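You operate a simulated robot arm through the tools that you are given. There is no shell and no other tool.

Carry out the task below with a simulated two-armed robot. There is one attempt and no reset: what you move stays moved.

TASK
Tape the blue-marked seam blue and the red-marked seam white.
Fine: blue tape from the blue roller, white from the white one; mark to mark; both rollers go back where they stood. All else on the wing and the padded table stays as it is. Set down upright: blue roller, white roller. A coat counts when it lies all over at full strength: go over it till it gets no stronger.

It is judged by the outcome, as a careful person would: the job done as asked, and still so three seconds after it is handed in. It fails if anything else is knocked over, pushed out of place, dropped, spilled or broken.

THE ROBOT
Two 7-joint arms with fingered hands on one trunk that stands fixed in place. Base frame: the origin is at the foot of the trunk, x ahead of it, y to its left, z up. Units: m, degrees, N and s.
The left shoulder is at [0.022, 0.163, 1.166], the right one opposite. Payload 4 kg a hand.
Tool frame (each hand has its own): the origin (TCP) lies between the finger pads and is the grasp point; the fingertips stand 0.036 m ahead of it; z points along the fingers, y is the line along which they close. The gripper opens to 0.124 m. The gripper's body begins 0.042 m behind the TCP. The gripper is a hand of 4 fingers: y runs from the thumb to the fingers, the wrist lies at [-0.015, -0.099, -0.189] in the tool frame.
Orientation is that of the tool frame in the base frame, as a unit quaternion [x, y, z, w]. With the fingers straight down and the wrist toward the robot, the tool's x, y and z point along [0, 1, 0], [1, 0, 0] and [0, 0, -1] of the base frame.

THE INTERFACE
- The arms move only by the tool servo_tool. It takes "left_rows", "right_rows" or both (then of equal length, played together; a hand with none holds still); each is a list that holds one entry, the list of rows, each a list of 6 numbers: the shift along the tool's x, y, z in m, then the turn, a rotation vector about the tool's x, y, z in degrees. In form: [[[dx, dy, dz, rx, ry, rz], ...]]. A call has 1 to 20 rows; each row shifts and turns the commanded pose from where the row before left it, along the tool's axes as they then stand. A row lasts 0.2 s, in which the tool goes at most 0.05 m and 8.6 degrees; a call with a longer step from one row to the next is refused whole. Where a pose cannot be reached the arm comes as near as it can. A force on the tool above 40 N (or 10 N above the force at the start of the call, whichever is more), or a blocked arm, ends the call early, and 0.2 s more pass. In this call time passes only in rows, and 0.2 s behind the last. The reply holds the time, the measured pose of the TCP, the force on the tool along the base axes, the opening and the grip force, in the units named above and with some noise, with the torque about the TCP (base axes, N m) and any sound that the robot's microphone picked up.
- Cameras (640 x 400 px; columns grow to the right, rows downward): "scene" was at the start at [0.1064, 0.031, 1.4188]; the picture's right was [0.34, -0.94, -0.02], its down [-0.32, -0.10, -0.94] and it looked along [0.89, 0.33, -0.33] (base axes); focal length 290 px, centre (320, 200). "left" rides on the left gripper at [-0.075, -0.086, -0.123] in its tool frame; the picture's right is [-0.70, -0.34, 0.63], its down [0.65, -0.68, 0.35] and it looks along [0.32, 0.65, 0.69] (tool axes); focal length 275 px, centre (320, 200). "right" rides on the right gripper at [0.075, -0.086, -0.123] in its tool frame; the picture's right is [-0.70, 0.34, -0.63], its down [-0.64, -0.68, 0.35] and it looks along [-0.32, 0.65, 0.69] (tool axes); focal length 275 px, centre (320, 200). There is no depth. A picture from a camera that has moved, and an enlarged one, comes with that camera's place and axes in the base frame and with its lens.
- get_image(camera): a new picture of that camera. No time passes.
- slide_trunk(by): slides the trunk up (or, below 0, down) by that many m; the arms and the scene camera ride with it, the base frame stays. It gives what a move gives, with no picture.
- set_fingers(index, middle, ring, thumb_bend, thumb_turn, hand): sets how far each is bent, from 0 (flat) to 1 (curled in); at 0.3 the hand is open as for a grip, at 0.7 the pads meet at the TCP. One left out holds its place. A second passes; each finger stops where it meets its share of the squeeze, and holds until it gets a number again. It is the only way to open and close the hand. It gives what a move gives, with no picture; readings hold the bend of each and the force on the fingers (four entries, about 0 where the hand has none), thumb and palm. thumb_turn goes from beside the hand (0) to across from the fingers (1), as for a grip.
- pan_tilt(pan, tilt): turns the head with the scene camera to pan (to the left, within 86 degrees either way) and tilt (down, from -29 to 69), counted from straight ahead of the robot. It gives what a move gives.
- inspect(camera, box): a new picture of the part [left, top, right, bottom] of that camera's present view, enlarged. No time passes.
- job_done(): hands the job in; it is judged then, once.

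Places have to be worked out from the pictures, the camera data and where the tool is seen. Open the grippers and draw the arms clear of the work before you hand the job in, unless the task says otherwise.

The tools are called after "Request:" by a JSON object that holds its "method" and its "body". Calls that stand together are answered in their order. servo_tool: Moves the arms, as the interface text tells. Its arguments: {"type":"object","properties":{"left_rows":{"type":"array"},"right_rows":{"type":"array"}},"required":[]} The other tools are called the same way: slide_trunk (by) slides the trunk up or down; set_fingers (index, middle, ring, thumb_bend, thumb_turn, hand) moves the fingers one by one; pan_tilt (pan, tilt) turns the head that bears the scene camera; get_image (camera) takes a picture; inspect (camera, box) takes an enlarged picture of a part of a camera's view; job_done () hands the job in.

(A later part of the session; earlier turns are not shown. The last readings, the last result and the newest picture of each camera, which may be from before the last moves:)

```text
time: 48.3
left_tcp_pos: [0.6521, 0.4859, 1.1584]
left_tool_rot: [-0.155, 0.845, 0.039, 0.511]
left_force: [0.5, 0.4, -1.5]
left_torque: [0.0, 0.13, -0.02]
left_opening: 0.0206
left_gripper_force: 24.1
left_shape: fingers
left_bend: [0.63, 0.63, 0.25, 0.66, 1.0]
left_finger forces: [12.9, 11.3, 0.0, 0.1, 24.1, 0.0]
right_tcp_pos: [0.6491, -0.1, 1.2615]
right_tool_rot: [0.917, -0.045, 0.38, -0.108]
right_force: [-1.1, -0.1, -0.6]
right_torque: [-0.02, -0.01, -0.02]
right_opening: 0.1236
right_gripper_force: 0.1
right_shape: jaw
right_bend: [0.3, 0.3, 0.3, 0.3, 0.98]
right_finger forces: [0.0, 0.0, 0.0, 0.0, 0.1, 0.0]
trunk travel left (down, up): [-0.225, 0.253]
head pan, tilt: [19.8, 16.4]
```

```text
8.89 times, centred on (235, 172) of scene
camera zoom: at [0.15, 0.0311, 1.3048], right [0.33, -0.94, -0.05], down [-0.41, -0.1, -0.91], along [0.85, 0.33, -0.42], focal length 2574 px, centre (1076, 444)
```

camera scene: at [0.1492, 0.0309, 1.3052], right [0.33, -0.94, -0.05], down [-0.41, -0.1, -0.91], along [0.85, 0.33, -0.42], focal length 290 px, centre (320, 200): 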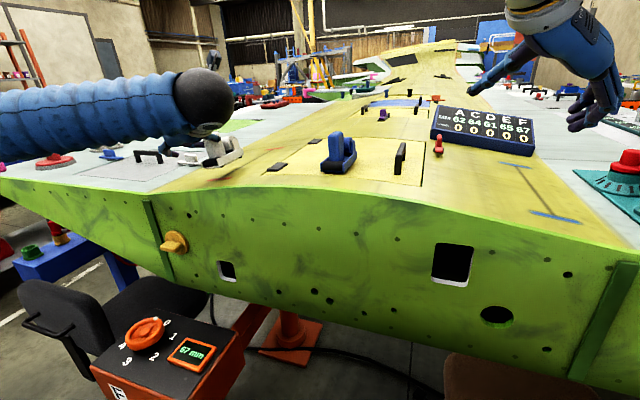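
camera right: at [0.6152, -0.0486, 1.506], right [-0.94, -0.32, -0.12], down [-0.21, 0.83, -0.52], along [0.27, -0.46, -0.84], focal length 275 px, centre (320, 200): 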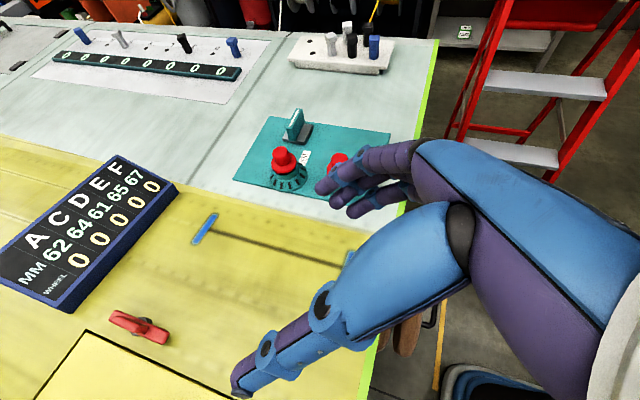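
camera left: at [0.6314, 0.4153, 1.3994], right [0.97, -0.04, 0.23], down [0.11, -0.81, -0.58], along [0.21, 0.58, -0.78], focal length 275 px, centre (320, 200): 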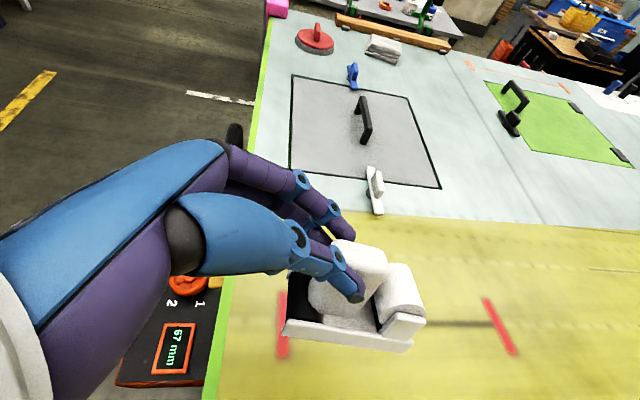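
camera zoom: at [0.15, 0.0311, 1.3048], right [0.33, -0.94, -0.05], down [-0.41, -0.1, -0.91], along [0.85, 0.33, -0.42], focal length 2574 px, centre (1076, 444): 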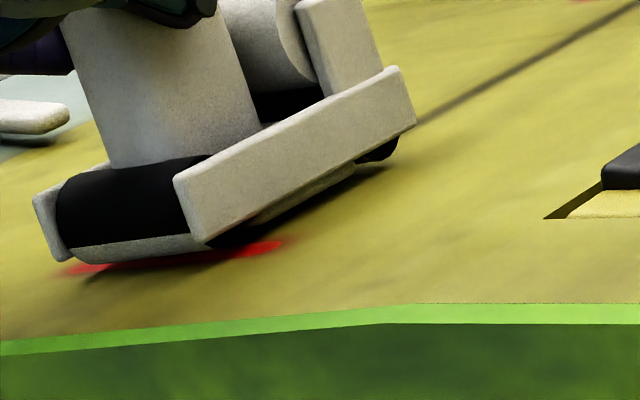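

Almost touching and parallel to the mark. Another 2 mm.

Request:
{"method": "servo_tool", "body": {"left_rows": [[[0.0018, 0.0002, 0.001, 0, 0, 0], [0, 0, 0, 0, 0, 0]]]}}

Request:
{"method": "inspect", "body": {"camera": "scene", "box": [205, 150, 265, 195]}}

```text
time: 48.9
left_tcp_pos: [0.6513, 0.4864, 1.1562]
left_tool_rot: [-0.156, 0.844, 0.039, 0.511]
left_force: [0.2, -0.1, 1.9]
left_torque: [0.08, 0.0, -0.03]
left_opening: 0.0205
left_gripper_force: 24.5
left_shape: fingers
left_bend: [0.63, 0.63, 0.25, 0.66, 1.0]
left_finger forces: [12.6, 11.6, 0.0, 0.0, 24.8, 0.0]
right_tcp_pos: [0.65, -0.0998, 1.261]
right_tool_rot: [0.918, -0.044, 0.38, -0.109]
right_force: [-0.1, 1.1, 0.6]
right_torque: [-0.02, -0.02, 0.0]
right_opening: 0.1237
right_gripper_force: 0.1
right_shape: jaw
right_bend: [0.3, 0.3, 0.3, 0.3, 0.98]
right_finger forces: [0.0, 0.0, 0.0, 0.1, 0.0, 0.1]
trunk travel left (down, up): [-0.225, 0.253]
head pan, tilt: [19.8, 16.4]
```

```text
8.89 times, centred on (235, 172) of scene
camera zoom: at [0.1498, 0.0309, 1.3049], right [0.33, -0.94, -0.05], down [-0.41, -0.1, -0.91], along [0.85, 0.33, -0.42], focal length 2574 px, centre (1076, 444)
```

zoom: 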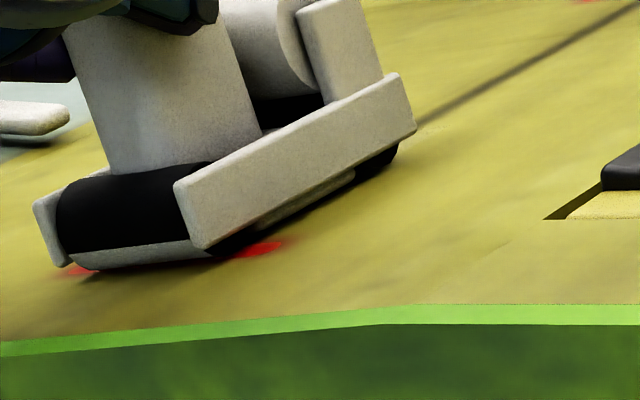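

Contact (≈3.4 N net). I press 1 mm more and roll forward 4 cm along the seam, watching the force.

Request:
{"method": "servo_tool", "body": {"left_rows": [[[0.0009, 0.0001, 0.0005, 0, 0, 0], [-0.00428, -0.00301, 0.00851, 0, 0, 0], [-0.00428, -0.00301, 0.00851, 0, 0, 0], [-0.00428, -0.00301, 0.00851, 0, 0, 0], [-0.00428, -0.00301, 0.00851, 0, 0, 0]]]}}

Request:
{"method": "inspect", "body": {"camera": "scene", "box": [205, 140, 285, 200]}}

Request:
{"method": "inspect", "body": {"camera": "left", "box": [250, 220, 450, 370]}}

```text
time: 50.1
left_tcp_pos: [0.6918, 0.485, 1.1549]
left_tool_rot: [-0.154, 0.845, 0.04, 0.511]
left_force: [-3.2, 1.2, 8.2]
left_torque: [0.23, -0.07, 0.08]
left_opening: 0.0203
left_gripper_force: 25.3
left_shape: fingers
left_bend: [0.63, 0.63, 0.25, 0.66, 1.0]
left_finger forces: [12.5, 12.6, 0.0, 0.1, 25.6, 0.0]
right_tcp_pos: [0.6492, -0.0997, 1.261]
right_tool_rot: [0.917, -0.045, 0.38, -0.109]
right_force: [-0.6, 0.6, 0.0]
right_torque: [0.02, 0.01, 0.0]
right_opening: 0.1237
right_gripper_force: 0.1
right_shape: jaw
right_bend: [0.3, 0.3, 0.3, 0.3, 0.98]
right_finger forces: [0.1, 0.1, 0.0, 0.0, 0.1, 0.0]
trunk travel left (down, up): [-0.225, 0.253]
head pan, tilt: [19.8, 16.4]
```

```text
6.67 times, centred on (245, 170) of scene
camera zoom: at [0.1491, 0.0307, 1.305], right [0.33, -0.94, -0.05], down [-0.41, -0.1, -0.91], along [0.85, 0.33, -0.42], focal length 1931 px, centre (820, 400)
```

zoom: 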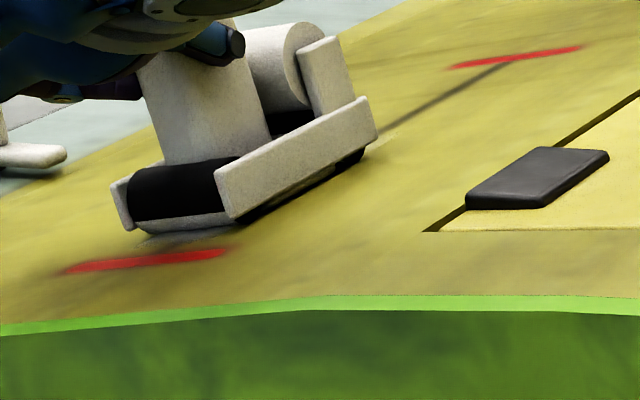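

```text
2.67 times, centred on (350, 295) of left
camera zoom: at [0.644, 0.393, 1.2885], right [0.94, -0.02, 0.34], down [0.22, -0.71, -0.67], along [0.26, 0.7, -0.66], focal length 734 px, centre (240, -53)
```

zoom: 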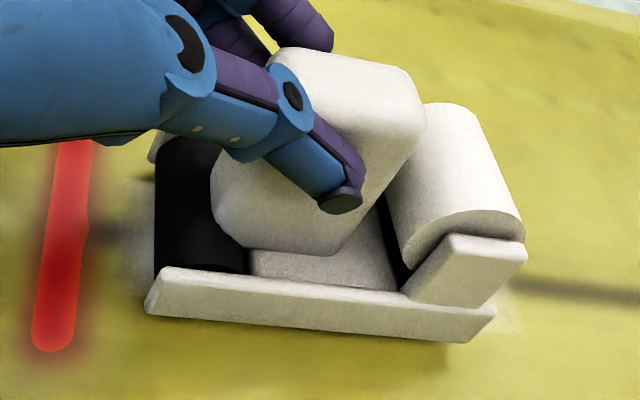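

A faint white coat is beginning to show behind the drum, and something whitish near the rear end too. I look closer before going on.

Request:
{"method": "inspect", "body": {"camera": "left", "box": [250, 260, 330, 360]}}

Request:
{"method": "inspect", "body": {"camera": "left", "box": [380, 290, 460, 360]}}

Request:
{"method": "inspect", "body": {"camera": "scene", "box": [205, 155, 265, 195]}}

```text
4.00 times, centred on (290, 310) of left
camera zoom: at [0.644, 0.393, 1.2885], right [0.94, -0.02, 0.34], down [0.22, -0.71, -0.67], along [0.26, 0.7, -0.66], focal length 1101 px, centre (440, -240)
```

zoom: 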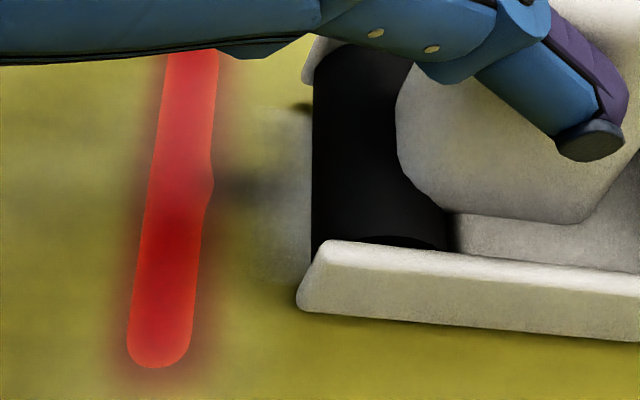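

```text
5.71 times, centred on (420, 325) of left
camera zoom: at [0.644, 0.393, 1.2885], right [0.94, -0.02, 0.34], down [0.22, -0.71, -0.67], along [0.26, 0.7, -0.66], focal length 1573 px, centre (-251, -514)
```

zoom: 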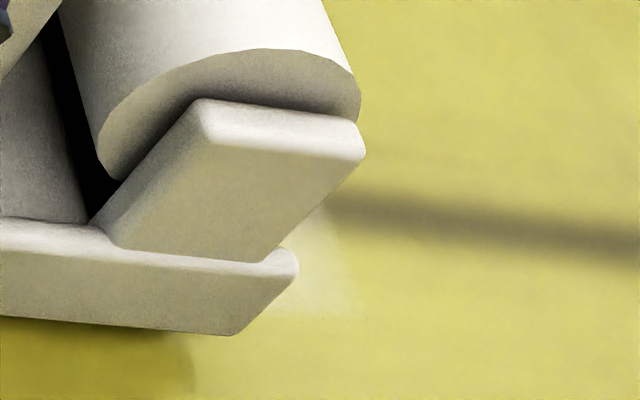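

```text
10.00 times, centred on (235, 175) of scene
camera zoom: at [0.1491, 0.0307, 1.305], right [0.33, -0.94, -0.05], down [-0.41, -0.1, -0.91], along [0.85, 0.33, -0.42], focal length 2896 px, centre (1170, 450)
```

zoom: 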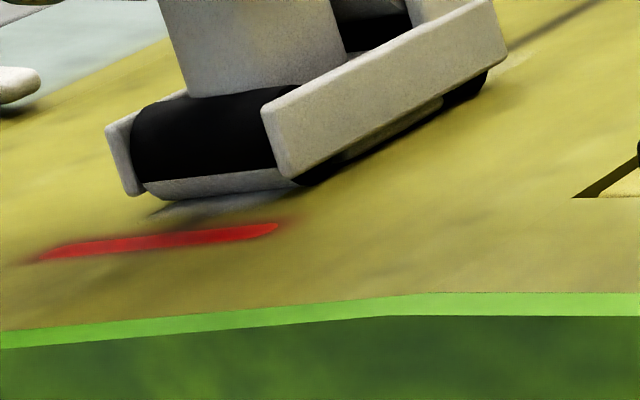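

The coat seems to extend from just past the near mark to about 2 cm ahead of the roller. I lift 7 cm to see exactly what footprint was laid.

Request:
{"method": "servo_tool", "body": {"left_rows": [[[-0.0175, -0.0019, -0.0095, 0, 0, 0], [-0.0175, -0.0019, -0.0095, 0, 0, 0], [-0.0175, -0.0019, -0.0095, 0, 0, 0], [-0.0175, -0.0019, -0.0095, 0, 0, 0], [0, 0, 0, 0, 0, 0]]]}}

Request:
{"method": "inspect", "body": {"camera": "scene", "box": [205, 130, 325, 200]}}

Request:
{"method": "inspect", "body": {"camera": "left", "box": [240, 220, 480, 380]}}

```text
time: 51.3
left_tcp_pos: [0.6927, 0.4866, 1.2355]
left_tool_rot: [-0.157, 0.844, 0.041, 0.511]
left_force: [0.0, -0.1, -1.3]
left_torque: [0.02, 0.11, 0.02]
left_opening: 0.0202
left_gripper_force: 24.4
left_shape: fingers
left_bend: [0.63, 0.63, 0.25, 0.66, 1.0]
left_finger forces: [13.1, 11.6, 0.1, 0.1, 24.3, 0.0]
right_tcp_pos: [0.6505, -0.0987, 1.2608]
right_tool_rot: [0.918, -0.044, 0.378, -0.109]
right_force: [0.1, 0.0, -0.4]
right_torque: [-0.02, 0.0, -0.03]
right_opening: 0.1236
right_gripper_force: 0.1
right_shape: jaw
right_bend: [0.3, 0.3, 0.3, 0.3, 0.98]
right_finger forces: [0.0, 0.1, 0.0, 0.0, 0.1, 0.1]
trunk travel left (down, up): [-0.225, 0.253]
head pan, tilt: [19.8, 16.4]
```

```text
5.33 times, centred on (265, 165) of scene
camera zoom: at [0.1505, 0.0314, 1.3046], right [0.33, -0.94, -0.05], down [-0.41, -0.1, -0.91], along [0.85, 0.32, -0.42], focal length 1544 px, centre (613, 387)
```

zoom: 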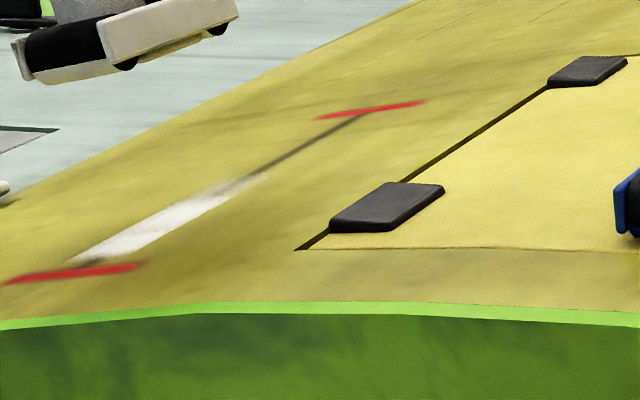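

```text
2.50 times, centred on (360, 300) of left
camera zoom: at [0.6461, 0.3937, 1.3678], right [0.94, -0.02, 0.34], down [0.22, -0.71, -0.67], along [0.25, 0.7, -0.66], focal length 688 px, centre (220, -50)
```

zoom: 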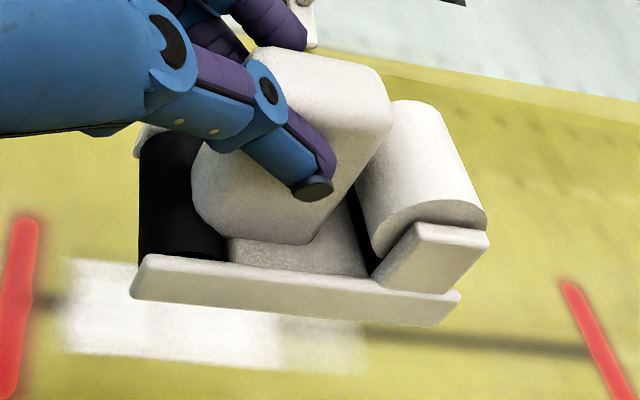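

The coat is a strip ~3 cm wide; its footprint runs from about TCP+0.03 to TCP+0.12 m in x, with steps in strength where it overlaps. I enlarge it to judge its centring and ends.

Request:
{"method": "inspect", "body": {"camera": "scene", "box": [205, 155, 265, 190]}}

Request:
{"method": "inspect", "body": {"camera": "left", "box": [230, 300, 390, 380]}}

```text
10.67 times, centred on (235, 172) of scene
camera zoom: at [0.1505, 0.0314, 1.3046], right [0.33, -0.94, -0.05], down [-0.41, -0.1, -0.91], along [0.85, 0.32, -0.42], focal length 3089 px, centre (1227, 493)
```

zoom: 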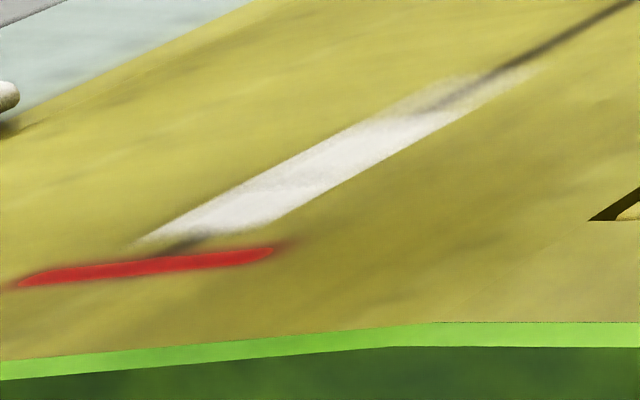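

```text
4.00 times, centred on (310, 340) of left
camera zoom: at [0.6461, 0.3937, 1.3678], right [0.94, -0.02, 0.34], down [0.22, -0.71, -0.67], along [0.25, 0.7, -0.66], focal length 1101 px, centre (360, -360)
```

zoom: 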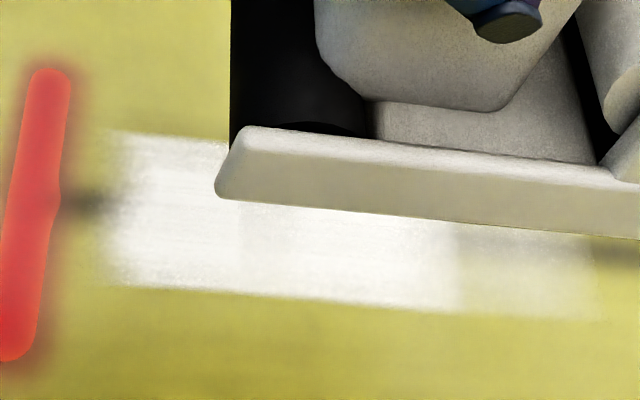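

The strip is well centred on the seam; it must start ~1.7 cm further back to reach the near mark, and end with TCP x ≈ 0.824 at the far mark. I bring the roller back over the start (TCP x ≈ 0.640), hovering.

Request:
{"method": "servo_tool", "body": {"left_rows": [[[0.016, 0.0043, -0.0028, 0, 0, 0], [0.016, 0.0043, -0.0028, 0, 0, 0], [0.016, 0.0043, -0.0028, 0, 0, 0], [0.016, 0.0043, -0.0028, 0, 0, 0], [0.016, 0.0043, -0.0028, 0, 0, 0], [0, 0, 0, 0, 0, 0]]]}}

Request:
{"method": "inspect", "body": {"camera": "scene", "box": [195, 140, 275, 200]}}

Request:
{"method": "inspect", "body": {"camera": "left", "box": [240, 220, 480, 380]}}

```text
time: 52.7
left_tcp_pos: [0.6392, 0.4847, 1.1703]
left_tool_rot: [-0.155, 0.844, 0.04, 0.512]
left_force: [0.6, 0.9, -0.9]
left_torque: [-0.03, 0.11, -0.04]
left_opening: 0.0205
left_gripper_force: 24.6
left_shape: fingers
left_bend: [0.63, 0.63, 0.25, 0.66, 1.0]
left_finger forces: [13.0, 11.5, 0.0, 0.0, 24.3, 0.0]
right_tcp_pos: [0.6499, -0.0998, 1.2614]
right_tool_rot: [0.918, -0.045, 0.38, -0.108]
right_force: [0.2, -0.3, -0.8]
right_torque: [-0.03, -0.01, 0.0]
right_opening: 0.1236
right_gripper_force: 0.0
right_shape: jaw
right_bend: [0.3, 0.3, 0.3, 0.3, 0.98]
right_finger forces: [0.0, 0.0, 0.0, 0.0, 0.0, 0.0]
trunk travel left (down, up): [-0.225, 0.253]
head pan, tilt: [19.8, 16.4]
```

```text
6.67 times, centred on (235, 170) of scene
camera zoom: at [0.1499, 0.0307, 1.3049], right [0.33, -0.94, -0.05], down [-0.41, -0.1, -0.91], along [0.85, 0.33, -0.42], focal length 1931 px, centre (887, 400)
```

zoom: 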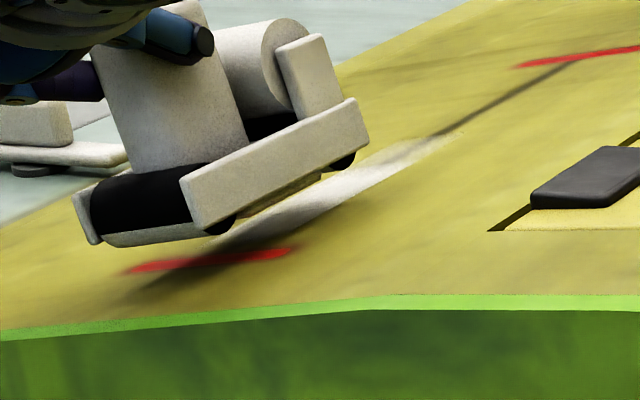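

```text
2.50 times, centred on (360, 300) of left
camera zoom: at [0.5922, 0.3923, 1.3029], right [0.94, -0.02, 0.34], down [0.22, -0.71, -0.67], along [0.26, 0.7, -0.66], focal length 688 px, centre (220, -50)
```

zoom: 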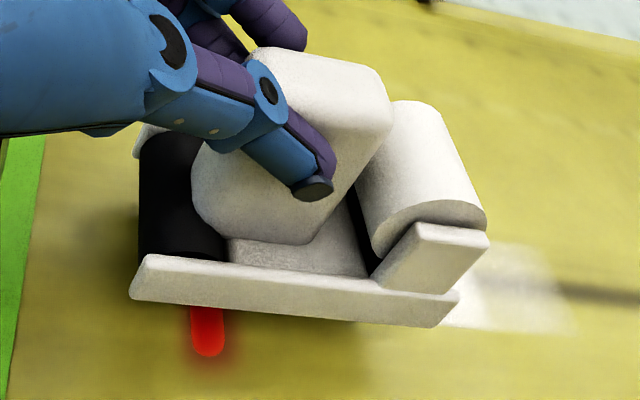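

Roller is hovering at the new start point. I lower to contact with a moderate press.

Request:
{"method": "servo_tool", "body": {"left_rows": [[[0.003, 0.0006, 0.0017, 0, 0, 0], [0.003, 0.0006, 0.0017, 0, 0, 0], [0.003, 0.0006, 0.0017, 0, 0, 0], [0.0025, 0.0003, 0.0013, 0, 0, 0], [0.0015, 0.0002, 0.0008, 0, 0, 0]]]}}

Request:
{"method": "inspect", "body": {"camera": "left", "box": [240, 260, 340, 360]}}

```text
time: 53.9
left_tcp_pos: [0.6396, 0.4851, 1.1566]
left_tool_rot: [-0.156, 0.844, 0.04, 0.512]
left_force: [0.8, 0.3, 3.5]
left_torque: [0.11, -0.06, -0.03]
left_opening: 0.0207
left_gripper_force: 24.4
left_shape: fingers
left_bend: [0.63, 0.63, 0.25, 0.66, 1.0]
left_finger forces: [12.5, 11.5, 0.0, 0.1, 25.1, 0.0]
right_tcp_pos: [0.6505, -0.0994, 1.2598]
right_tool_rot: [0.918, -0.045, 0.38, -0.108]
right_force: [0.3, -0.8, 0.1]
right_torque: [-0.01, -0.04, -0.01]
right_opening: 0.1237
right_gripper_force: 0.0
right_shape: jaw
right_bend: [0.3, 0.3, 0.3, 0.3, 0.98]
right_finger forces: [0.0, 0.1, 0.1, 0.0, 0.0, 0.0]
trunk travel left (down, up): [-0.225, 0.253]
head pan, tilt: [19.8, 16.4]
```

```text
4.00 times, centred on (290, 310) of left
camera zoom: at [0.592, 0.3935, 1.2891], right [0.94, -0.02, 0.34], down [0.22, -0.71, -0.67], along [0.26, 0.7, -0.66], focal length 1101 px, centre (440, -240)
```

zoom: 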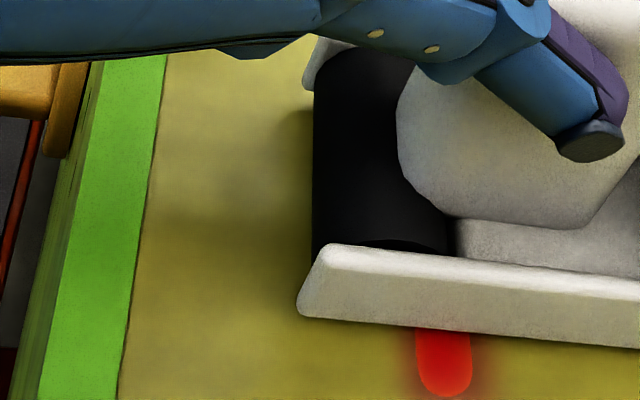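

5 N contact, nothing laid behind the mark. I roll forward 6 cm in slow rows and check the force.

Request:
{"method": "servo_tool", "body": {"left_rows": [[[-0.00428, -0.00301, 0.00851, 0, 0, 0], [-0.00428, -0.00301, 0.00851, 0, 0, 0], [-0.00428, -0.00301, 0.00851, 0, 0, 0], [-0.00428, -0.00301, 0.00851, 0, 0, 0], [-0.00428, -0.00301, 0.00851, 0, 0, 0], [-0.00428, -0.00301, 0.00851, 0, 0, 0]]]}}

Request:
{"method": "inspect", "body": {"camera": "left", "box": [220, 220, 480, 380]}}

```text
time: 55.3
left_tcp_pos: [0.7005, 0.4856, 1.1554]
left_tool_rot: [-0.156, 0.845, 0.039, 0.51]
left_force: [-2.4, 2.1, 6.8]
left_torque: [0.21, -0.06, 0.06]
left_opening: 0.0204
left_gripper_force: 25.4
left_shape: fingers
left_bend: [0.63, 0.63, 0.25, 0.66, 1.0]
left_finger forces: [12.8, 12.4, 0.1, 0.0, 24.6, 0.0]
right_tcp_pos: [0.6502, -0.0999, 1.2606]
right_tool_rot: [0.917, -0.045, 0.382, -0.108]
right_force: [0.6, 1.2, 0.2]
right_torque: [0.0, 0.02, 0.02]
right_opening: 0.1238
right_gripper_force: 0.0
right_shape: jaw
right_bend: [0.3, 0.3, 0.3, 0.3, 0.98]
right_finger forces: [0.1, 0.1, 0.1, 0.1, 0.1, 0.0]
trunk travel left (down, up): [-0.225, 0.253]
head pan, tilt: [19.8, 16.4]
```

```text
2.46 times, centred on (350, 300) of left
camera zoom: at [0.6519, 0.3937, 1.2885], right [0.94, -0.02, 0.34], down [0.22, -0.71, -0.67], along [0.26, 0.7, -0.66], focal length 678 px, centre (246, -46)
```

zoom: 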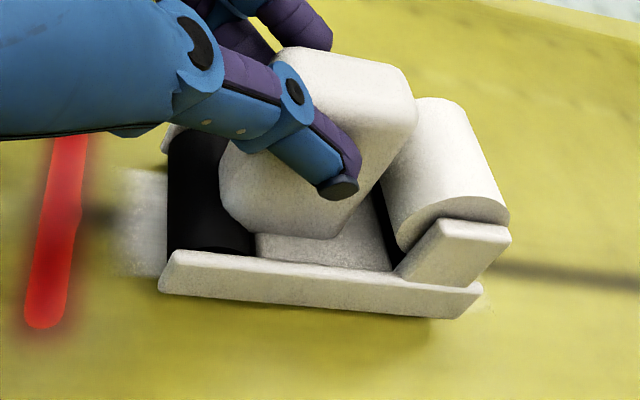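

Nothing was laid behind the seam's start this time either, so the coat begins just inside the mark by itself. Force is a steady ~8 N; I continue rolling forward.

Request:
{"method": "servo_tool", "body": {"left_rows": [[[-0.00428, -0.00301, 0.00851, 0, 0, 0], [-0.00428, -0.00301, 0.00851, 0, 0, 0], [-0.00428, -0.00301, 0.00851, 0, 0, 0], [-0.00428, -0.00301, 0.00851, 0, 0, 0], [-0.00428, -0.00301, 0.00851, 0, 0, 0], [-0.00428, -0.00301, 0.00851, 0, 0, 0]]]}}

Request:
{"method": "inspect", "body": {"camera": "left", "box": [220, 220, 480, 380]}}

Request:
{"method": "inspect", "body": {"camera": "scene", "box": [195, 120, 315, 195]}}

```text
time: 56.7
left_tcp_pos: [0.7585, 0.4858, 1.1553]
left_tool_rot: [-0.156, 0.845, 0.039, 0.51]
left_force: [-3.6, 1.1, 7.6]
left_torque: [0.26, -0.11, 0.1]
left_opening: 0.0204
left_gripper_force: 25.0
left_shape: fingers
left_bend: [0.63, 0.63, 0.25, 0.66, 1.0]
left_finger forces: [12.5, 12.2, 0.1, 0.0, 25.2, 0.0]
right_tcp_pos: [0.649, -0.0999, 1.2612]
right_tool_rot: [0.918, -0.045, 0.38, -0.109]
right_force: [0.7, -0.2, -0.2]
right_torque: [-0.01, -0.02, 0.01]
right_opening: 0.1235
right_gripper_force: 0.1
right_shape: jaw
right_bend: [0.3, 0.3, 0.3, 0.3, 0.98]
right_finger forces: [0.0, 0.0, 0.0, 0.1, 0.0, 0.0]
trunk travel left (down, up): [-0.225, 0.253]
head pan, tilt: [19.8, 16.4]
```

```text
2.46 times, centred on (350, 300) of left
camera zoom: at [0.7116, 0.3936, 1.2886], right [0.94, -0.02, 0.34], down [0.22, -0.71, -0.67], along [0.26, 0.7, -0.66], focal length 678 px, centre (246, -46)
```

zoom: 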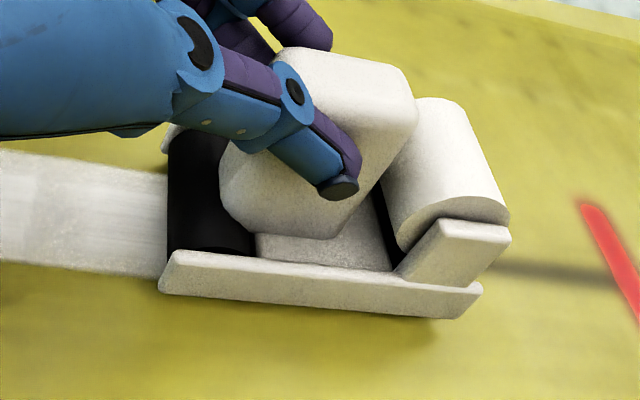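

```text
5.33 times, centred on (255, 158) of scene
camera zoom: at [0.1492, 0.0307, 1.305], right [0.33, -0.94, -0.05], down [-0.41, -0.1, -0.91], along [0.85, 0.33, -0.42], focal length 1544 px, centre (667, 427)
```

zoom: 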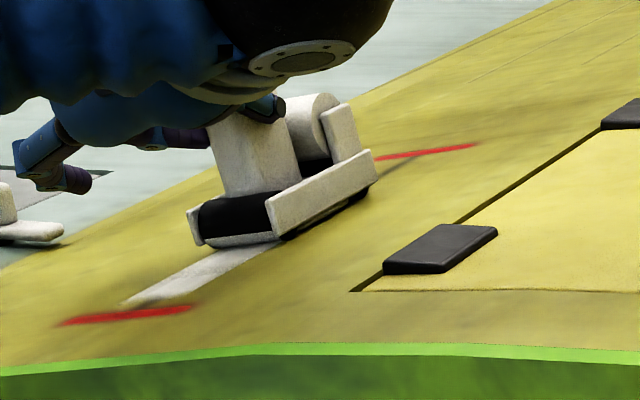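

The coat behind looks good and continuous. I continue to roll toward the far mark.

Request:
{"method": "servo_tool", "body": {"left_rows": [[[-0.00428, -0.00301, 0.00851, 0, 0, 0], [-0.00428, -0.00301, 0.00851, 0, 0, 0], [-0.00428, -0.00301, 0.00851, 0, 0, 0], [-0.00428, -0.00301, 0.00851, 0, 0, 0], [-0.00428, -0.00301, 0.00851, 0, 0, 0], [-0.00428, -0.00301, 0.00851, 0, 0, 0]]]}}

Request:
{"method": "inspect", "body": {"camera": "left", "box": [220, 220, 480, 380]}}

Request:
{"method": "inspect", "body": {"camera": "scene", "box": [195, 120, 315, 195]}}

```text
time: 58.1
left_tcp_pos: [0.8173, 0.487, 1.1554]
left_tool_rot: [-0.156, 0.844, 0.04, 0.511]
left_force: [-4.3, 0.7, 8.2]
left_torque: [0.25, -0.1, 0.1]
left_opening: 0.02
left_gripper_force: 24.8
left_shape: fingers
left_bend: [0.63, 0.63, 0.25, 0.66, 1.0]
left_finger forces: [12.5, 12.2, 0.0, 0.0, 25.1, 0.0]
right_tcp_pos: [0.6491, -0.1005, 1.2603]
right_tool_rot: [0.917, -0.045, 0.38, -0.108]
right_force: [0.0, 0.1, 0.0]
right_torque: [-0.01, -0.04, 0.01]
right_opening: 0.1237
right_gripper_force: 0.1
right_shape: jaw
right_bend: [0.3, 0.3, 0.3, 0.3, 0.98]
right_finger forces: [0.1, 0.0, 0.0, 0.0, 0.1, 0.1]
trunk travel left (down, up): [-0.225, 0.253]
head pan, tilt: [19.8, 16.4]
```

```text
2.46 times, centred on (350, 300) of left
camera zoom: at [0.771, 0.3939, 1.2883], right [0.94, -0.02, 0.34], down [0.22, -0.71, -0.67], along [0.26, 0.7, -0.66], focal length 678 px, centre (246, -46)
```

zoom: 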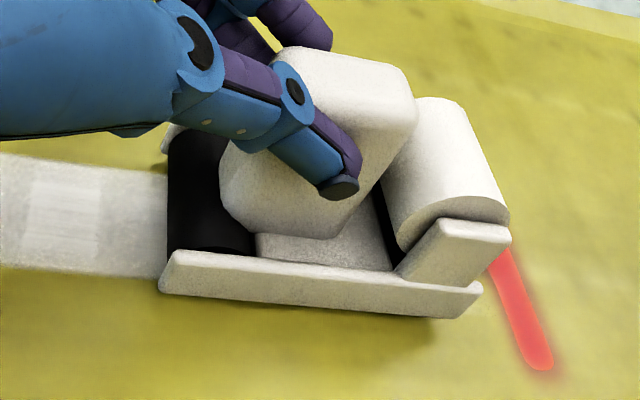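

```text
5.33 times, centred on (255, 158) of scene
camera zoom: at [0.1491, 0.0306, 1.305], right [0.33, -0.94, -0.05], down [-0.41, -0.1, -0.91], along [0.85, 0.33, -0.42], focal length 1544 px, centre (667, 427)
```

zoom: 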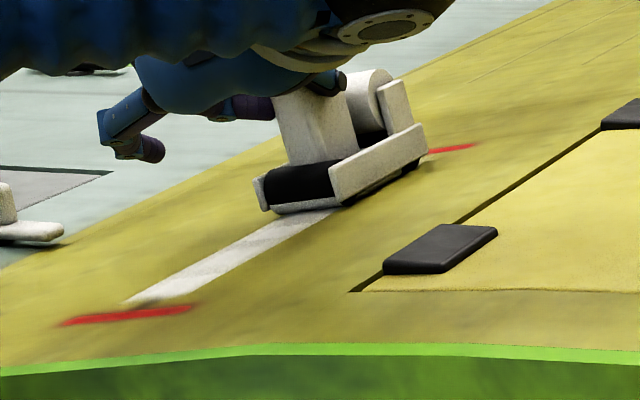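

Now the roller's front is near the far mark. I lift to see where the front edge of the coat is before going further.

Request:
{"method": "servo_tool", "body": {"left_rows": [[[-0.0175, -0.0019, -0.0095, 0, 0, 0], [-0.0175, -0.0019, -0.0095, 0, 0, 0], [-0.0175, -0.0019, -0.0095, 0, 0, 0], [-0.0175, -0.0019, -0.0095, 0, 0, 0], [0, 0, 0, 0, 0, 0]]]}}

Request:
{"method": "inspect", "body": {"camera": "scene", "box": [195, 130, 295, 190]}}

Request:
{"method": "inspect", "body": {"camera": "left", "box": [200, 250, 480, 390]}}

```text
time: 59.3
left_tcp_pos: [0.8196, 0.4856, 1.2324]
left_tool_rot: [-0.156, 0.845, 0.04, 0.51]
left_force: [-0.4, -0.9, -1.8]
left_torque: [0.0, 0.12, -0.01]
left_opening: 0.0206
left_gripper_force: 24.5
left_shape: fingers
left_bend: [0.63, 0.63, 0.25, 0.66, 1.0]
left_finger forces: [13.2, 11.4, 0.1, 0.0, 24.2, 0.0]
right_tcp_pos: [0.6502, -0.0986, 1.2595]
right_tool_rot: [0.918, -0.045, 0.38, -0.108]
right_force: [-0.1, -0.8, 0.2]
right_torque: [0.0, 0.05, -0.02]
right_opening: 0.1237
right_gripper_force: 0.1
right_shape: jaw
right_bend: [0.3, 0.3, 0.3, 0.3, 0.98]
right_finger forces: [0.0, 0.1, 0.1, 0.0, 0.0, 0.1]
trunk travel left (down, up): [-0.225, 0.253]
head pan, tilt: [19.8, 16.4]
```

```text
6.40 times, centred on (245, 160) of scene
camera zoom: at [0.1507, 0.0314, 1.3046], right [0.33, -0.94, -0.05], down [-0.41, -0.1, -0.91], along [0.85, 0.32, -0.42], focal length 1854 px, centre (800, 456)
```

zoom: 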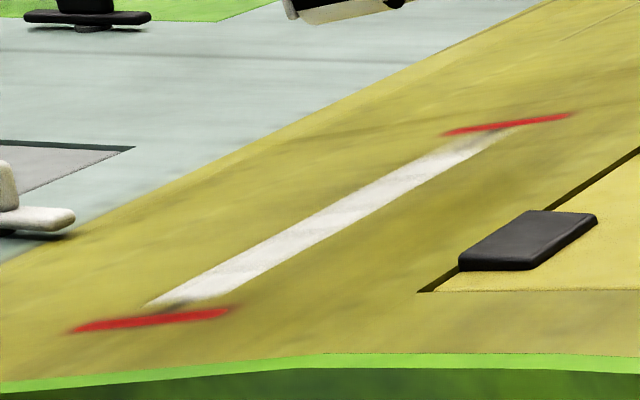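

```text
2.29 times, centred on (340, 320) of left
camera zoom: at [0.7729, 0.394, 1.3665], right [0.94, -0.02, 0.34], down [0.22, -0.71, -0.67], along [0.26, 0.7, -0.66], focal length 629 px, centre (274, -74)
```

zoom: 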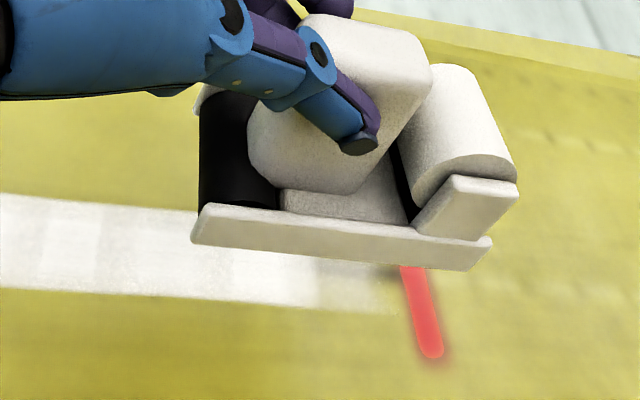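

The strip now reaches from the near mark nearly to the far mark, with a weaker band near the front. I enlarge both ends.

Request:
{"method": "inspect", "body": {"camera": "scene", "box": [200, 165, 250, 195]}}

Request:
{"method": "inspect", "body": {"camera": "scene", "box": [245, 140, 295, 170]}}

Request:
{"method": "inspect", "body": {"camera": "left", "box": [280, 340, 400, 400]}}

```text
12.80 times, centred on (225, 180) of scene
camera zoom: at [0.1507, 0.0314, 1.3046], right [0.33, -0.94, -0.05], down [-0.41, -0.1, -0.91], along [0.85, 0.32, -0.42], focal length 3707 px, centre (1536, 456)
```

zoom: 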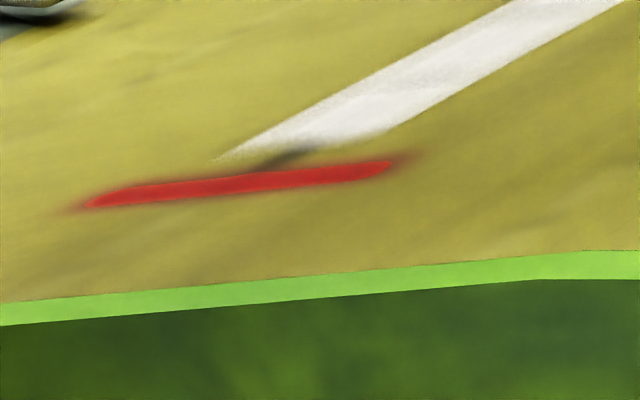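

```text
12.80 times, centred on (270, 155) of scene
camera zoom: at [0.1507, 0.0314, 1.3046], right [0.33, -0.94, -0.05], down [-0.41, -0.1, -0.91], along [0.85, 0.32, -0.42], focal length 3707 px, centre (960, 776)
```

zoom: 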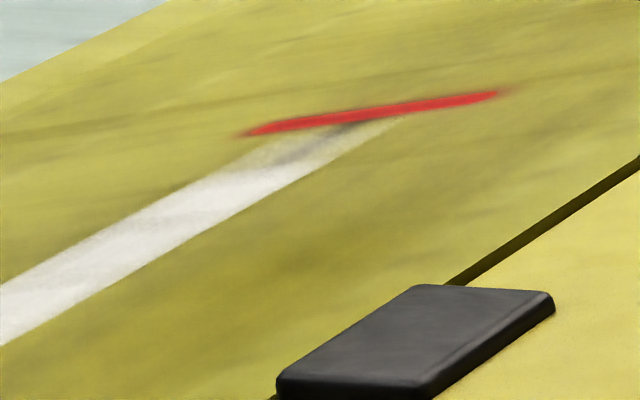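

```text
5.33 times, centred on (340, 370) of left
camera zoom: at [0.7729, 0.394, 1.3665], right [0.94, -0.02, 0.34], down [0.22, -0.71, -0.67], along [0.26, 0.7, -0.66], focal length 1468 px, centre (213, -707)
```

zoom: 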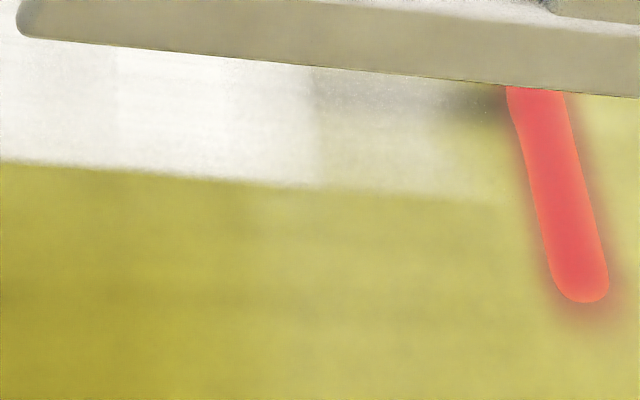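

Front fades right at the far mark's edge; start begins ~1 cm inside the near mark. I lower again here for a second pass, starting with the weaker front band.

Request:
{"method": "servo_tool", "body": {"left_rows": [[[0.0153, 0.0018, 0.0083, 0, 0, 0], [0.0153, 0.0018, 0.0083, 0, 0, 0], [0.0153, 0.0018, 0.0083, 0, 0, 0], [0.0153, 0.0018, 0.0083, 0, 0, 0], [0.0021, 0.00025, 0.0011, 0, 0, 0], [0.0021, 0.00025, 0.0011, 0, 0, 0], [0.0021, 0.00025, 0.0011, 0, 0, 0]]]}}

```text
time: 60.9
left_tcp_pos: [0.8173, 0.4864, 1.157]
left_tool_rot: [-0.155, 0.845, 0.04, 0.511]
left_force: [-0.2, -0.3, -1.9]
left_torque: [0.02, 0.09, 0.02]
left_opening: 0.0205
left_gripper_force: 24.3
left_shape: fingers
left_bend: [0.63, 0.63, 0.25, 0.66, 1.0]
left_finger forces: [13.0, 11.4, 0.0, 0.1, 24.1, 0.0]
right_tcp_pos: [0.6492, -0.0999, 1.2616]
right_tool_rot: [0.918, -0.045, 0.38, -0.109]
right_force: [-0.4, -0.7, -0.2]
right_torque: [0.01, -0.03, 0.01]
right_opening: 0.1232
right_gripper_force: 0.0
right_shape: jaw
right_bend: [0.3, 0.3, 0.3, 0.3, 0.98]
right_finger forces: [0.0, 0.1, 0.0, 0.0, 0.1, 0.0]
trunk travel left (down, up): [-0.225, 0.253]
head pan, tilt: [19.8, 16.4]
```

Just above contact. I press ~2.5 mm further, nudge forward 8 mm, then roll back toward the near mark.

Request:
{"method": "servo_tool", "body": {"left_rows": [[[0.0012, 0.0001, 0.0007, 0, 0, 0], [0.0011, 0.0001, 0.0006, 0, 0, 0], [-0.0017, -0.0012, 0.0034, 0, 0, 0], [-0.0017, -0.0012, 0.0034, 0, 0, 0]]]}}

Request:
{"method": "inspect", "body": {"camera": "scene", "box": [235, 130, 305, 172]}}

```text
time: 61.9
left_tcp_pos: [0.8252, 0.4874, 1.1554]
left_tool_rot: [-0.156, 0.844, 0.04, 0.511]
left_force: [-1.5, 1.5, 3.5]
left_torque: [0.19, -0.04, 0.1]
left_opening: 0.0203
left_gripper_force: 25.0
left_shape: fingers
left_bend: [0.63, 0.63, 0.25, 0.66, 1.0]
left_finger forces: [12.6, 12.4, 0.1, 0.1, 24.6, 0.1]
right_tcp_pos: [0.6499, -0.1004, 1.2626]
right_tool_rot: [0.918, -0.045, 0.38, -0.108]
right_force: [-0.3, 0.3, -0.1]
right_torque: [-0.01, -0.01, -0.01]
right_opening: 0.1238
right_gripper_force: 0.1
right_shape: jaw
right_bend: [0.3, 0.3, 0.3, 0.3, 0.98]
right_finger forces: [0.1, 0.0, 0.0, 0.1, 0.0, 0.1]
trunk travel left (down, up): [-0.225, 0.253]
head pan, tilt: [19.8, 16.4]
```

```text
9.14 times, centred on (270, 151) of scene
camera zoom: at [0.1494, 0.0308, 1.305], right [0.34, -0.94, -0.05], down [-0.41, -0.1, -0.91], along [0.85, 0.33, -0.42], focal length 2648 px, centre (777, 648)
```

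zoom: 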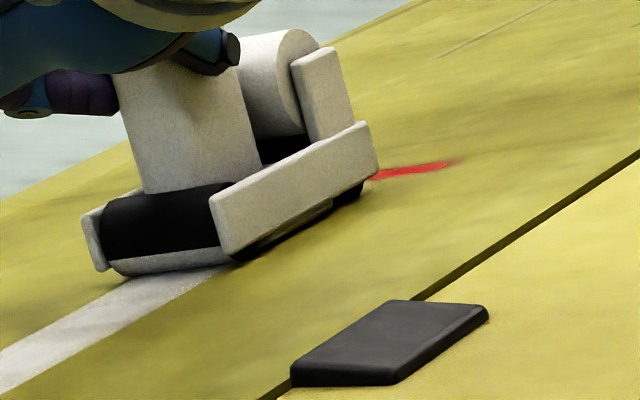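

5 N contact near the far mark. I roll back toward the near mark in slow rows.

Request:
{"method": "servo_tool", "body": {"left_rows": [[[0.0044, 0.0029, -0.0084, 0, 0, 0], [0.0044, 0.0029, -0.0084, 0, 0, 0], [0.0044, 0.0029, -0.0084, 0, 0, 0], [0.0043, 0.003, -0.0085, 0, 0, 0], [0.0043, 0.003, -0.0085, 0, 0, 0], [0.0043, 0.003, -0.0085, 0, 0, 0], [0.0043, 0.003, -0.0085, 0, 0, 0], [0.0043, 0.003, -0.0085, 0, 0, 0], [0.0043, 0.003, -0.0085, 0, 0, 0], [0.0043, 0.003, -0.0085, 0, 0, 0]]]}}

Request:
{"method": "inspect", "body": {"camera": "scene", "box": [195, 125, 305, 195]}}

Request:
{"method": "inspect", "body": {"camera": "left", "box": [220, 220, 480, 380]}}

```text
time: 64.1
left_tcp_pos: [0.7262, 0.4861, 1.1548]
left_tool_rot: [-0.155, 0.845, 0.041, 0.511]
left_force: [3.1, 2.7, 10.5]
left_torque: [0.31, -0.26, -0.02]
left_opening: 0.0202
left_gripper_force: 24.1
left_shape: fingers
left_bend: [0.63, 0.63, 0.25, 0.66, 1.0]
left_finger forces: [12.3, 12.4, 0.1, 0.1, 24.3, 0.0]
right_tcp_pos: [0.6484, -0.0998, 1.2613]
right_tool_rot: [0.917, -0.045, 0.38, -0.109]
right_force: [-1.0, -1.0, 0.3]
right_torque: [-0.02, -0.01, -0.01]
right_opening: 0.1238
right_gripper_force: 0.0
right_shape: jaw
right_bend: [0.3, 0.3, 0.3, 0.3, 0.98]
right_finger forces: [0.0, 0.1, 0.0, 0.0, 0.1, 0.0]
trunk travel left (down, up): [-0.225, 0.253]
head pan, tilt: [19.8, 16.4]
```

```text
5.71 times, centred on (250, 160) of scene
camera zoom: at [0.1494, 0.0307, 1.3049], right [0.33, -0.94, -0.05], down [-0.41, -0.1, -0.91], along [0.85, 0.33, -0.42], focal length 1655 px, centre (720, 429)
```

zoom: 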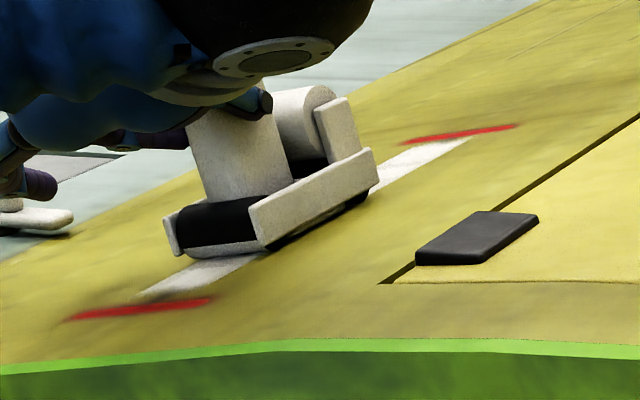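

```text
2.46 times, centred on (350, 300) of left
camera zoom: at [0.6799, 0.3934, 1.288], right [0.94, -0.02, 0.34], down [0.22, -0.71, -0.67], along [0.26, 0.7, -0.66], focal length 678 px, centre (246, -46)
```

zoom: 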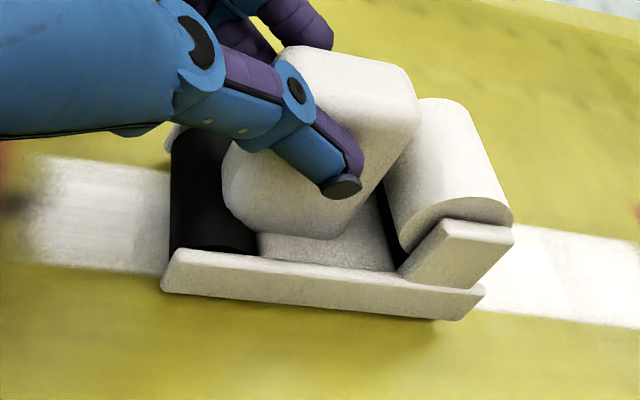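

The part already gone over twice is clearly whiter. I continue back to the start, a bit beyond the earlier start point.

Request:
{"method": "servo_tool", "body": {"left_rows": [[[0.0039, 0.003, -0.0087, 0, 0, 0], [0.0043, 0.003, -0.0085, 0, 0, 0], [0.0043, 0.003, -0.0085, 0, 0, 0], [0.0043, 0.003, -0.0085, 0, 0, 0], [0.0043, 0.003, -0.0085, 0, 0, 0], [0.0043, 0.003, -0.0085, 0, 0, 0], [0.0043, 0.003, -0.0085, 0, 0, 0], [0.0043, 0.003, -0.0085, 0, 0, 0], [0.0043, 0.003, -0.0085, 0, 0, 0], [0, 0, 0, 0, 0, 0]]]}}

Request:
{"method": "inspect", "body": {"camera": "scene", "box": [195, 125, 305, 195]}}

Request:
{"method": "inspect", "body": {"camera": "left", "box": [220, 220, 480, 380]}}

```text
time: 66.3
left_tcp_pos: [0.6356, 0.4852, 1.1547]
left_tool_rot: [-0.155, 0.845, 0.039, 0.51]
left_force: [2.5, 1.5, 5.1]
left_torque: [0.22, -0.17, -0.01]
left_opening: 0.0205
left_gripper_force: 24.7
left_shape: fingers
left_bend: [0.63, 0.63, 0.25, 0.66, 1.0]
left_finger forces: [12.4, 12.4, 0.0, 0.1, 24.4, 0.0]
right_tcp_pos: [0.6482, -0.0993, 1.2607]
right_tool_rot: [0.917, -0.045, 0.38, -0.108]
right_force: [0.3, 0.1, -0.3]
right_torque: [0.05, 0.01, 0.0]
right_opening: 0.1238
right_gripper_force: 0.1
right_shape: jaw
right_bend: [0.3, 0.3, 0.3, 0.3, 0.98]
right_finger forces: [0.0, 0.0, 0.1, 0.1, 0.1, 0.0]
trunk travel left (down, up): [-0.225, 0.253]
head pan, tilt: [19.8, 16.4]
```

```text
5.71 times, centred on (250, 160) of scene
camera zoom: at [0.1498, 0.0308, 1.3049], right [0.33, -0.94, -0.05], down [-0.41, -0.1, -0.91], along [0.85, 0.33, -0.42], focal length 1655 px, centre (720, 429)
```

zoom: 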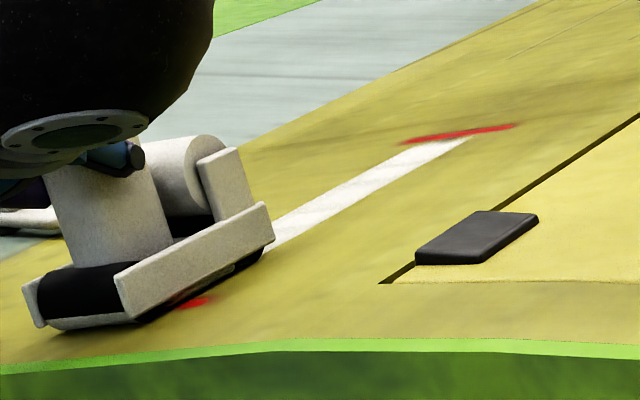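

```text
2.46 times, centred on (350, 300) of left
camera zoom: at [0.5895, 0.3933, 1.2884], right [0.94, -0.02, 0.34], down [0.22, -0.71, -0.67], along [0.26, 0.7, -0.66], focal length 678 px, centre (246, -46)
```

zoom: 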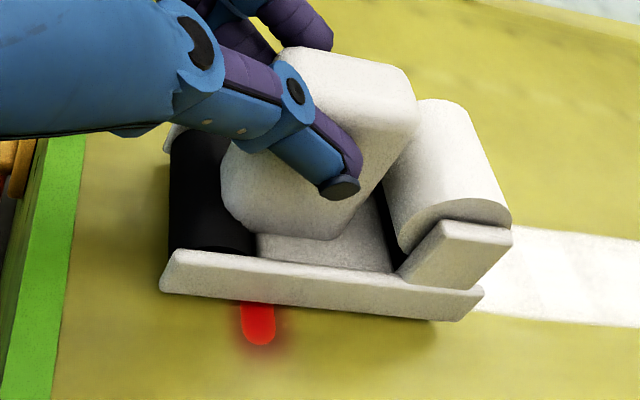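

Back at the start with nothing laid behind the mark. I lift to inspect the whole strip.

Request:
{"method": "servo_tool", "body": {"left_rows": [[[-0.0175, -0.0019, -0.0095, 0, 0, 0], [-0.0175, -0.0019, -0.0095, 0, 0, 0], [-0.0175, -0.0019, -0.0095, 0, 0, 0], [-0.0175, -0.0019, -0.0095, 0, 0, 0], [-0.0175, -0.0019, -0.0095, 0, 0, 0], [0, 0, 0, 0, 0, 0]]]}}

Request:
{"method": "inspect", "body": {"camera": "scene", "box": [195, 135, 305, 200]}}

Request:
{"method": "inspect", "body": {"camera": "scene", "box": [200, 165, 250, 195]}}

Request:
{"method": "inspect", "body": {"camera": "left", "box": [280, 250, 540, 400]}}

```text
time: 67.7
left_tcp_pos: [0.6375, 0.4854, 1.2541]
left_tool_rot: [-0.156, 0.845, 0.039, 0.51]
left_force: [-0.2, -0.5, -2.3]
left_torque: [-0.04, 0.09, 0.0]
left_opening: 0.0206
left_gripper_force: 24.5
left_shape: fingers
left_bend: [0.63, 0.63, 0.25, 0.66, 1.0]
left_finger forces: [13.0, 11.3, 0.0, 0.0, 24.1, 0.0]
right_tcp_pos: [0.6494, -0.1, 1.2608]
right_tool_rot: [0.918, -0.045, 0.38, -0.109]
right_force: [-0.4, 0.1, 0.7]
right_torque: [0.0, -0.01, -0.01]
right_opening: 0.124
right_gripper_force: 0.0
right_shape: jaw
right_bend: [0.3, 0.3, 0.3, 0.3, 0.98]
right_finger forces: [0.0, 0.0, 0.0, 0.0, 0.1, 0.1]
trunk travel left (down, up): [-0.225, 0.253]
head pan, tilt: [19.8, 16.4]
```

```text
5.82 times, centred on (250, 168) of scene
camera zoom: at [0.1504, 0.0314, 1.3047], right [0.33, -0.94, -0.05], down [-0.41, -0.1, -0.91], along [0.85, 0.32, -0.42], focal length 1685 px, centre (727, 389)
```

zoom: 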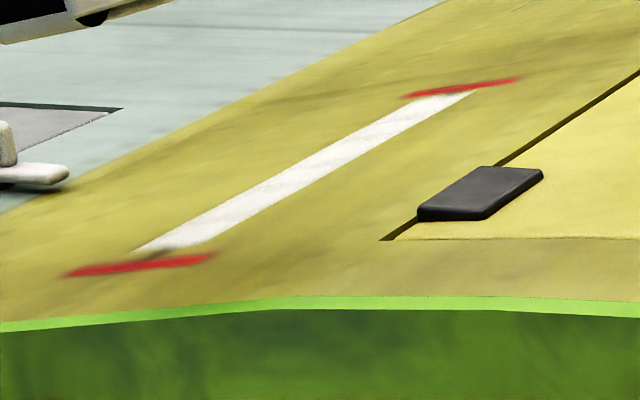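

```text
12.80 times, centred on (225, 180) of scene
camera zoom: at [0.1504, 0.0314, 1.3047], right [0.33, -0.94, -0.05], down [-0.41, -0.1, -0.91], along [0.85, 0.32, -0.42], focal length 3707 px, centre (1536, 456)
```

zoom: 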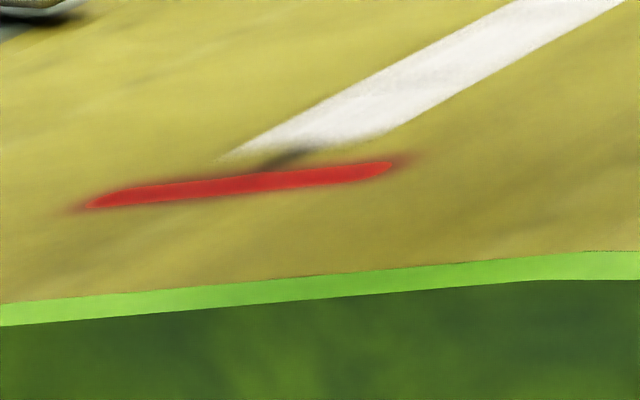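

```text
2.46 times, centred on (410, 325) of left
camera zoom: at [0.5902, 0.3935, 1.3877], right [0.94, -0.02, 0.34], down [0.22, -0.71, -0.67], along [0.26, 0.7, -0.67], focal length 678 px, centre (98, -108)
```

zoom: 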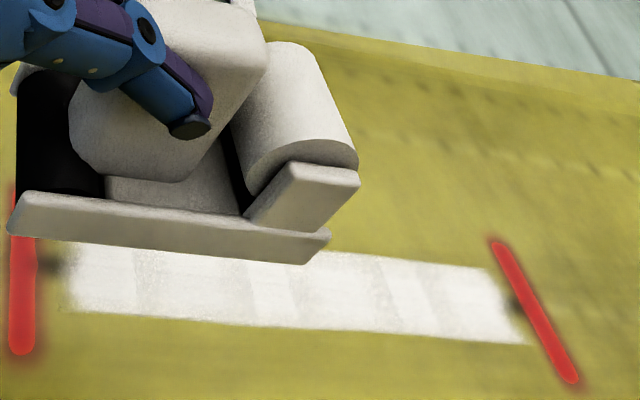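

The strip now spans the seam between the marks with both ends clipped just inside the marks, but there are still slightly greyer bands. I go over it again: lower at the start.

Request:
{"method": "servo_tool", "body": {"left_rows": [[[0.0162, 0.0018, 0.0088, 0, 0, 0], [0.0162, 0.0018, 0.0088, 0, 0, 0], [0.0162, 0.0018, 0.0088, 0, 0, 0], [0.0162, 0.0018, 0.0088, 0, 0, 0], [0.0162, 0.0018, 0.0088, 0, 0, 0], [0.0021, 0.0003, 0.0011, 0, 0, 0], [0.0021, 0.0003, 0.0011, 0, 0, 0], [0.0018, 0.0002, 0.001, 0, 0, 0]]]}}

```text
time: 69.5
left_tcp_pos: [0.6369, 0.4861, 1.1559]
left_tool_rot: [-0.156, 0.844, 0.039, 0.511]
left_force: [0.8, -0.3, 1.6]
left_torque: [0.1, -0.03, 0.0]
left_opening: 0.0204
left_gripper_force: 24.5
left_shape: fingers
left_bend: [0.63, 0.63, 0.25, 0.66, 1.0]
left_finger forces: [12.5, 11.6, 0.0, 0.1, 24.3, 0.0]
right_tcp_pos: [0.6488, -0.1001, 1.2621]
right_tool_rot: [0.918, -0.045, 0.38, -0.109]
right_force: [0.1, -0.3, 0.0]
right_torque: [0.02, 0.0, 0.01]
right_opening: 0.1236
right_gripper_force: 0.0
right_shape: jaw
right_bend: [0.3, 0.3, 0.3, 0.3, 0.98]
right_finger forces: [0.0, 0.1, 0.0, 0.0, 0.0, 0.0]
trunk travel left (down, up): [-0.225, 0.253]
head pan, tilt: [19.8, 16.4]
```

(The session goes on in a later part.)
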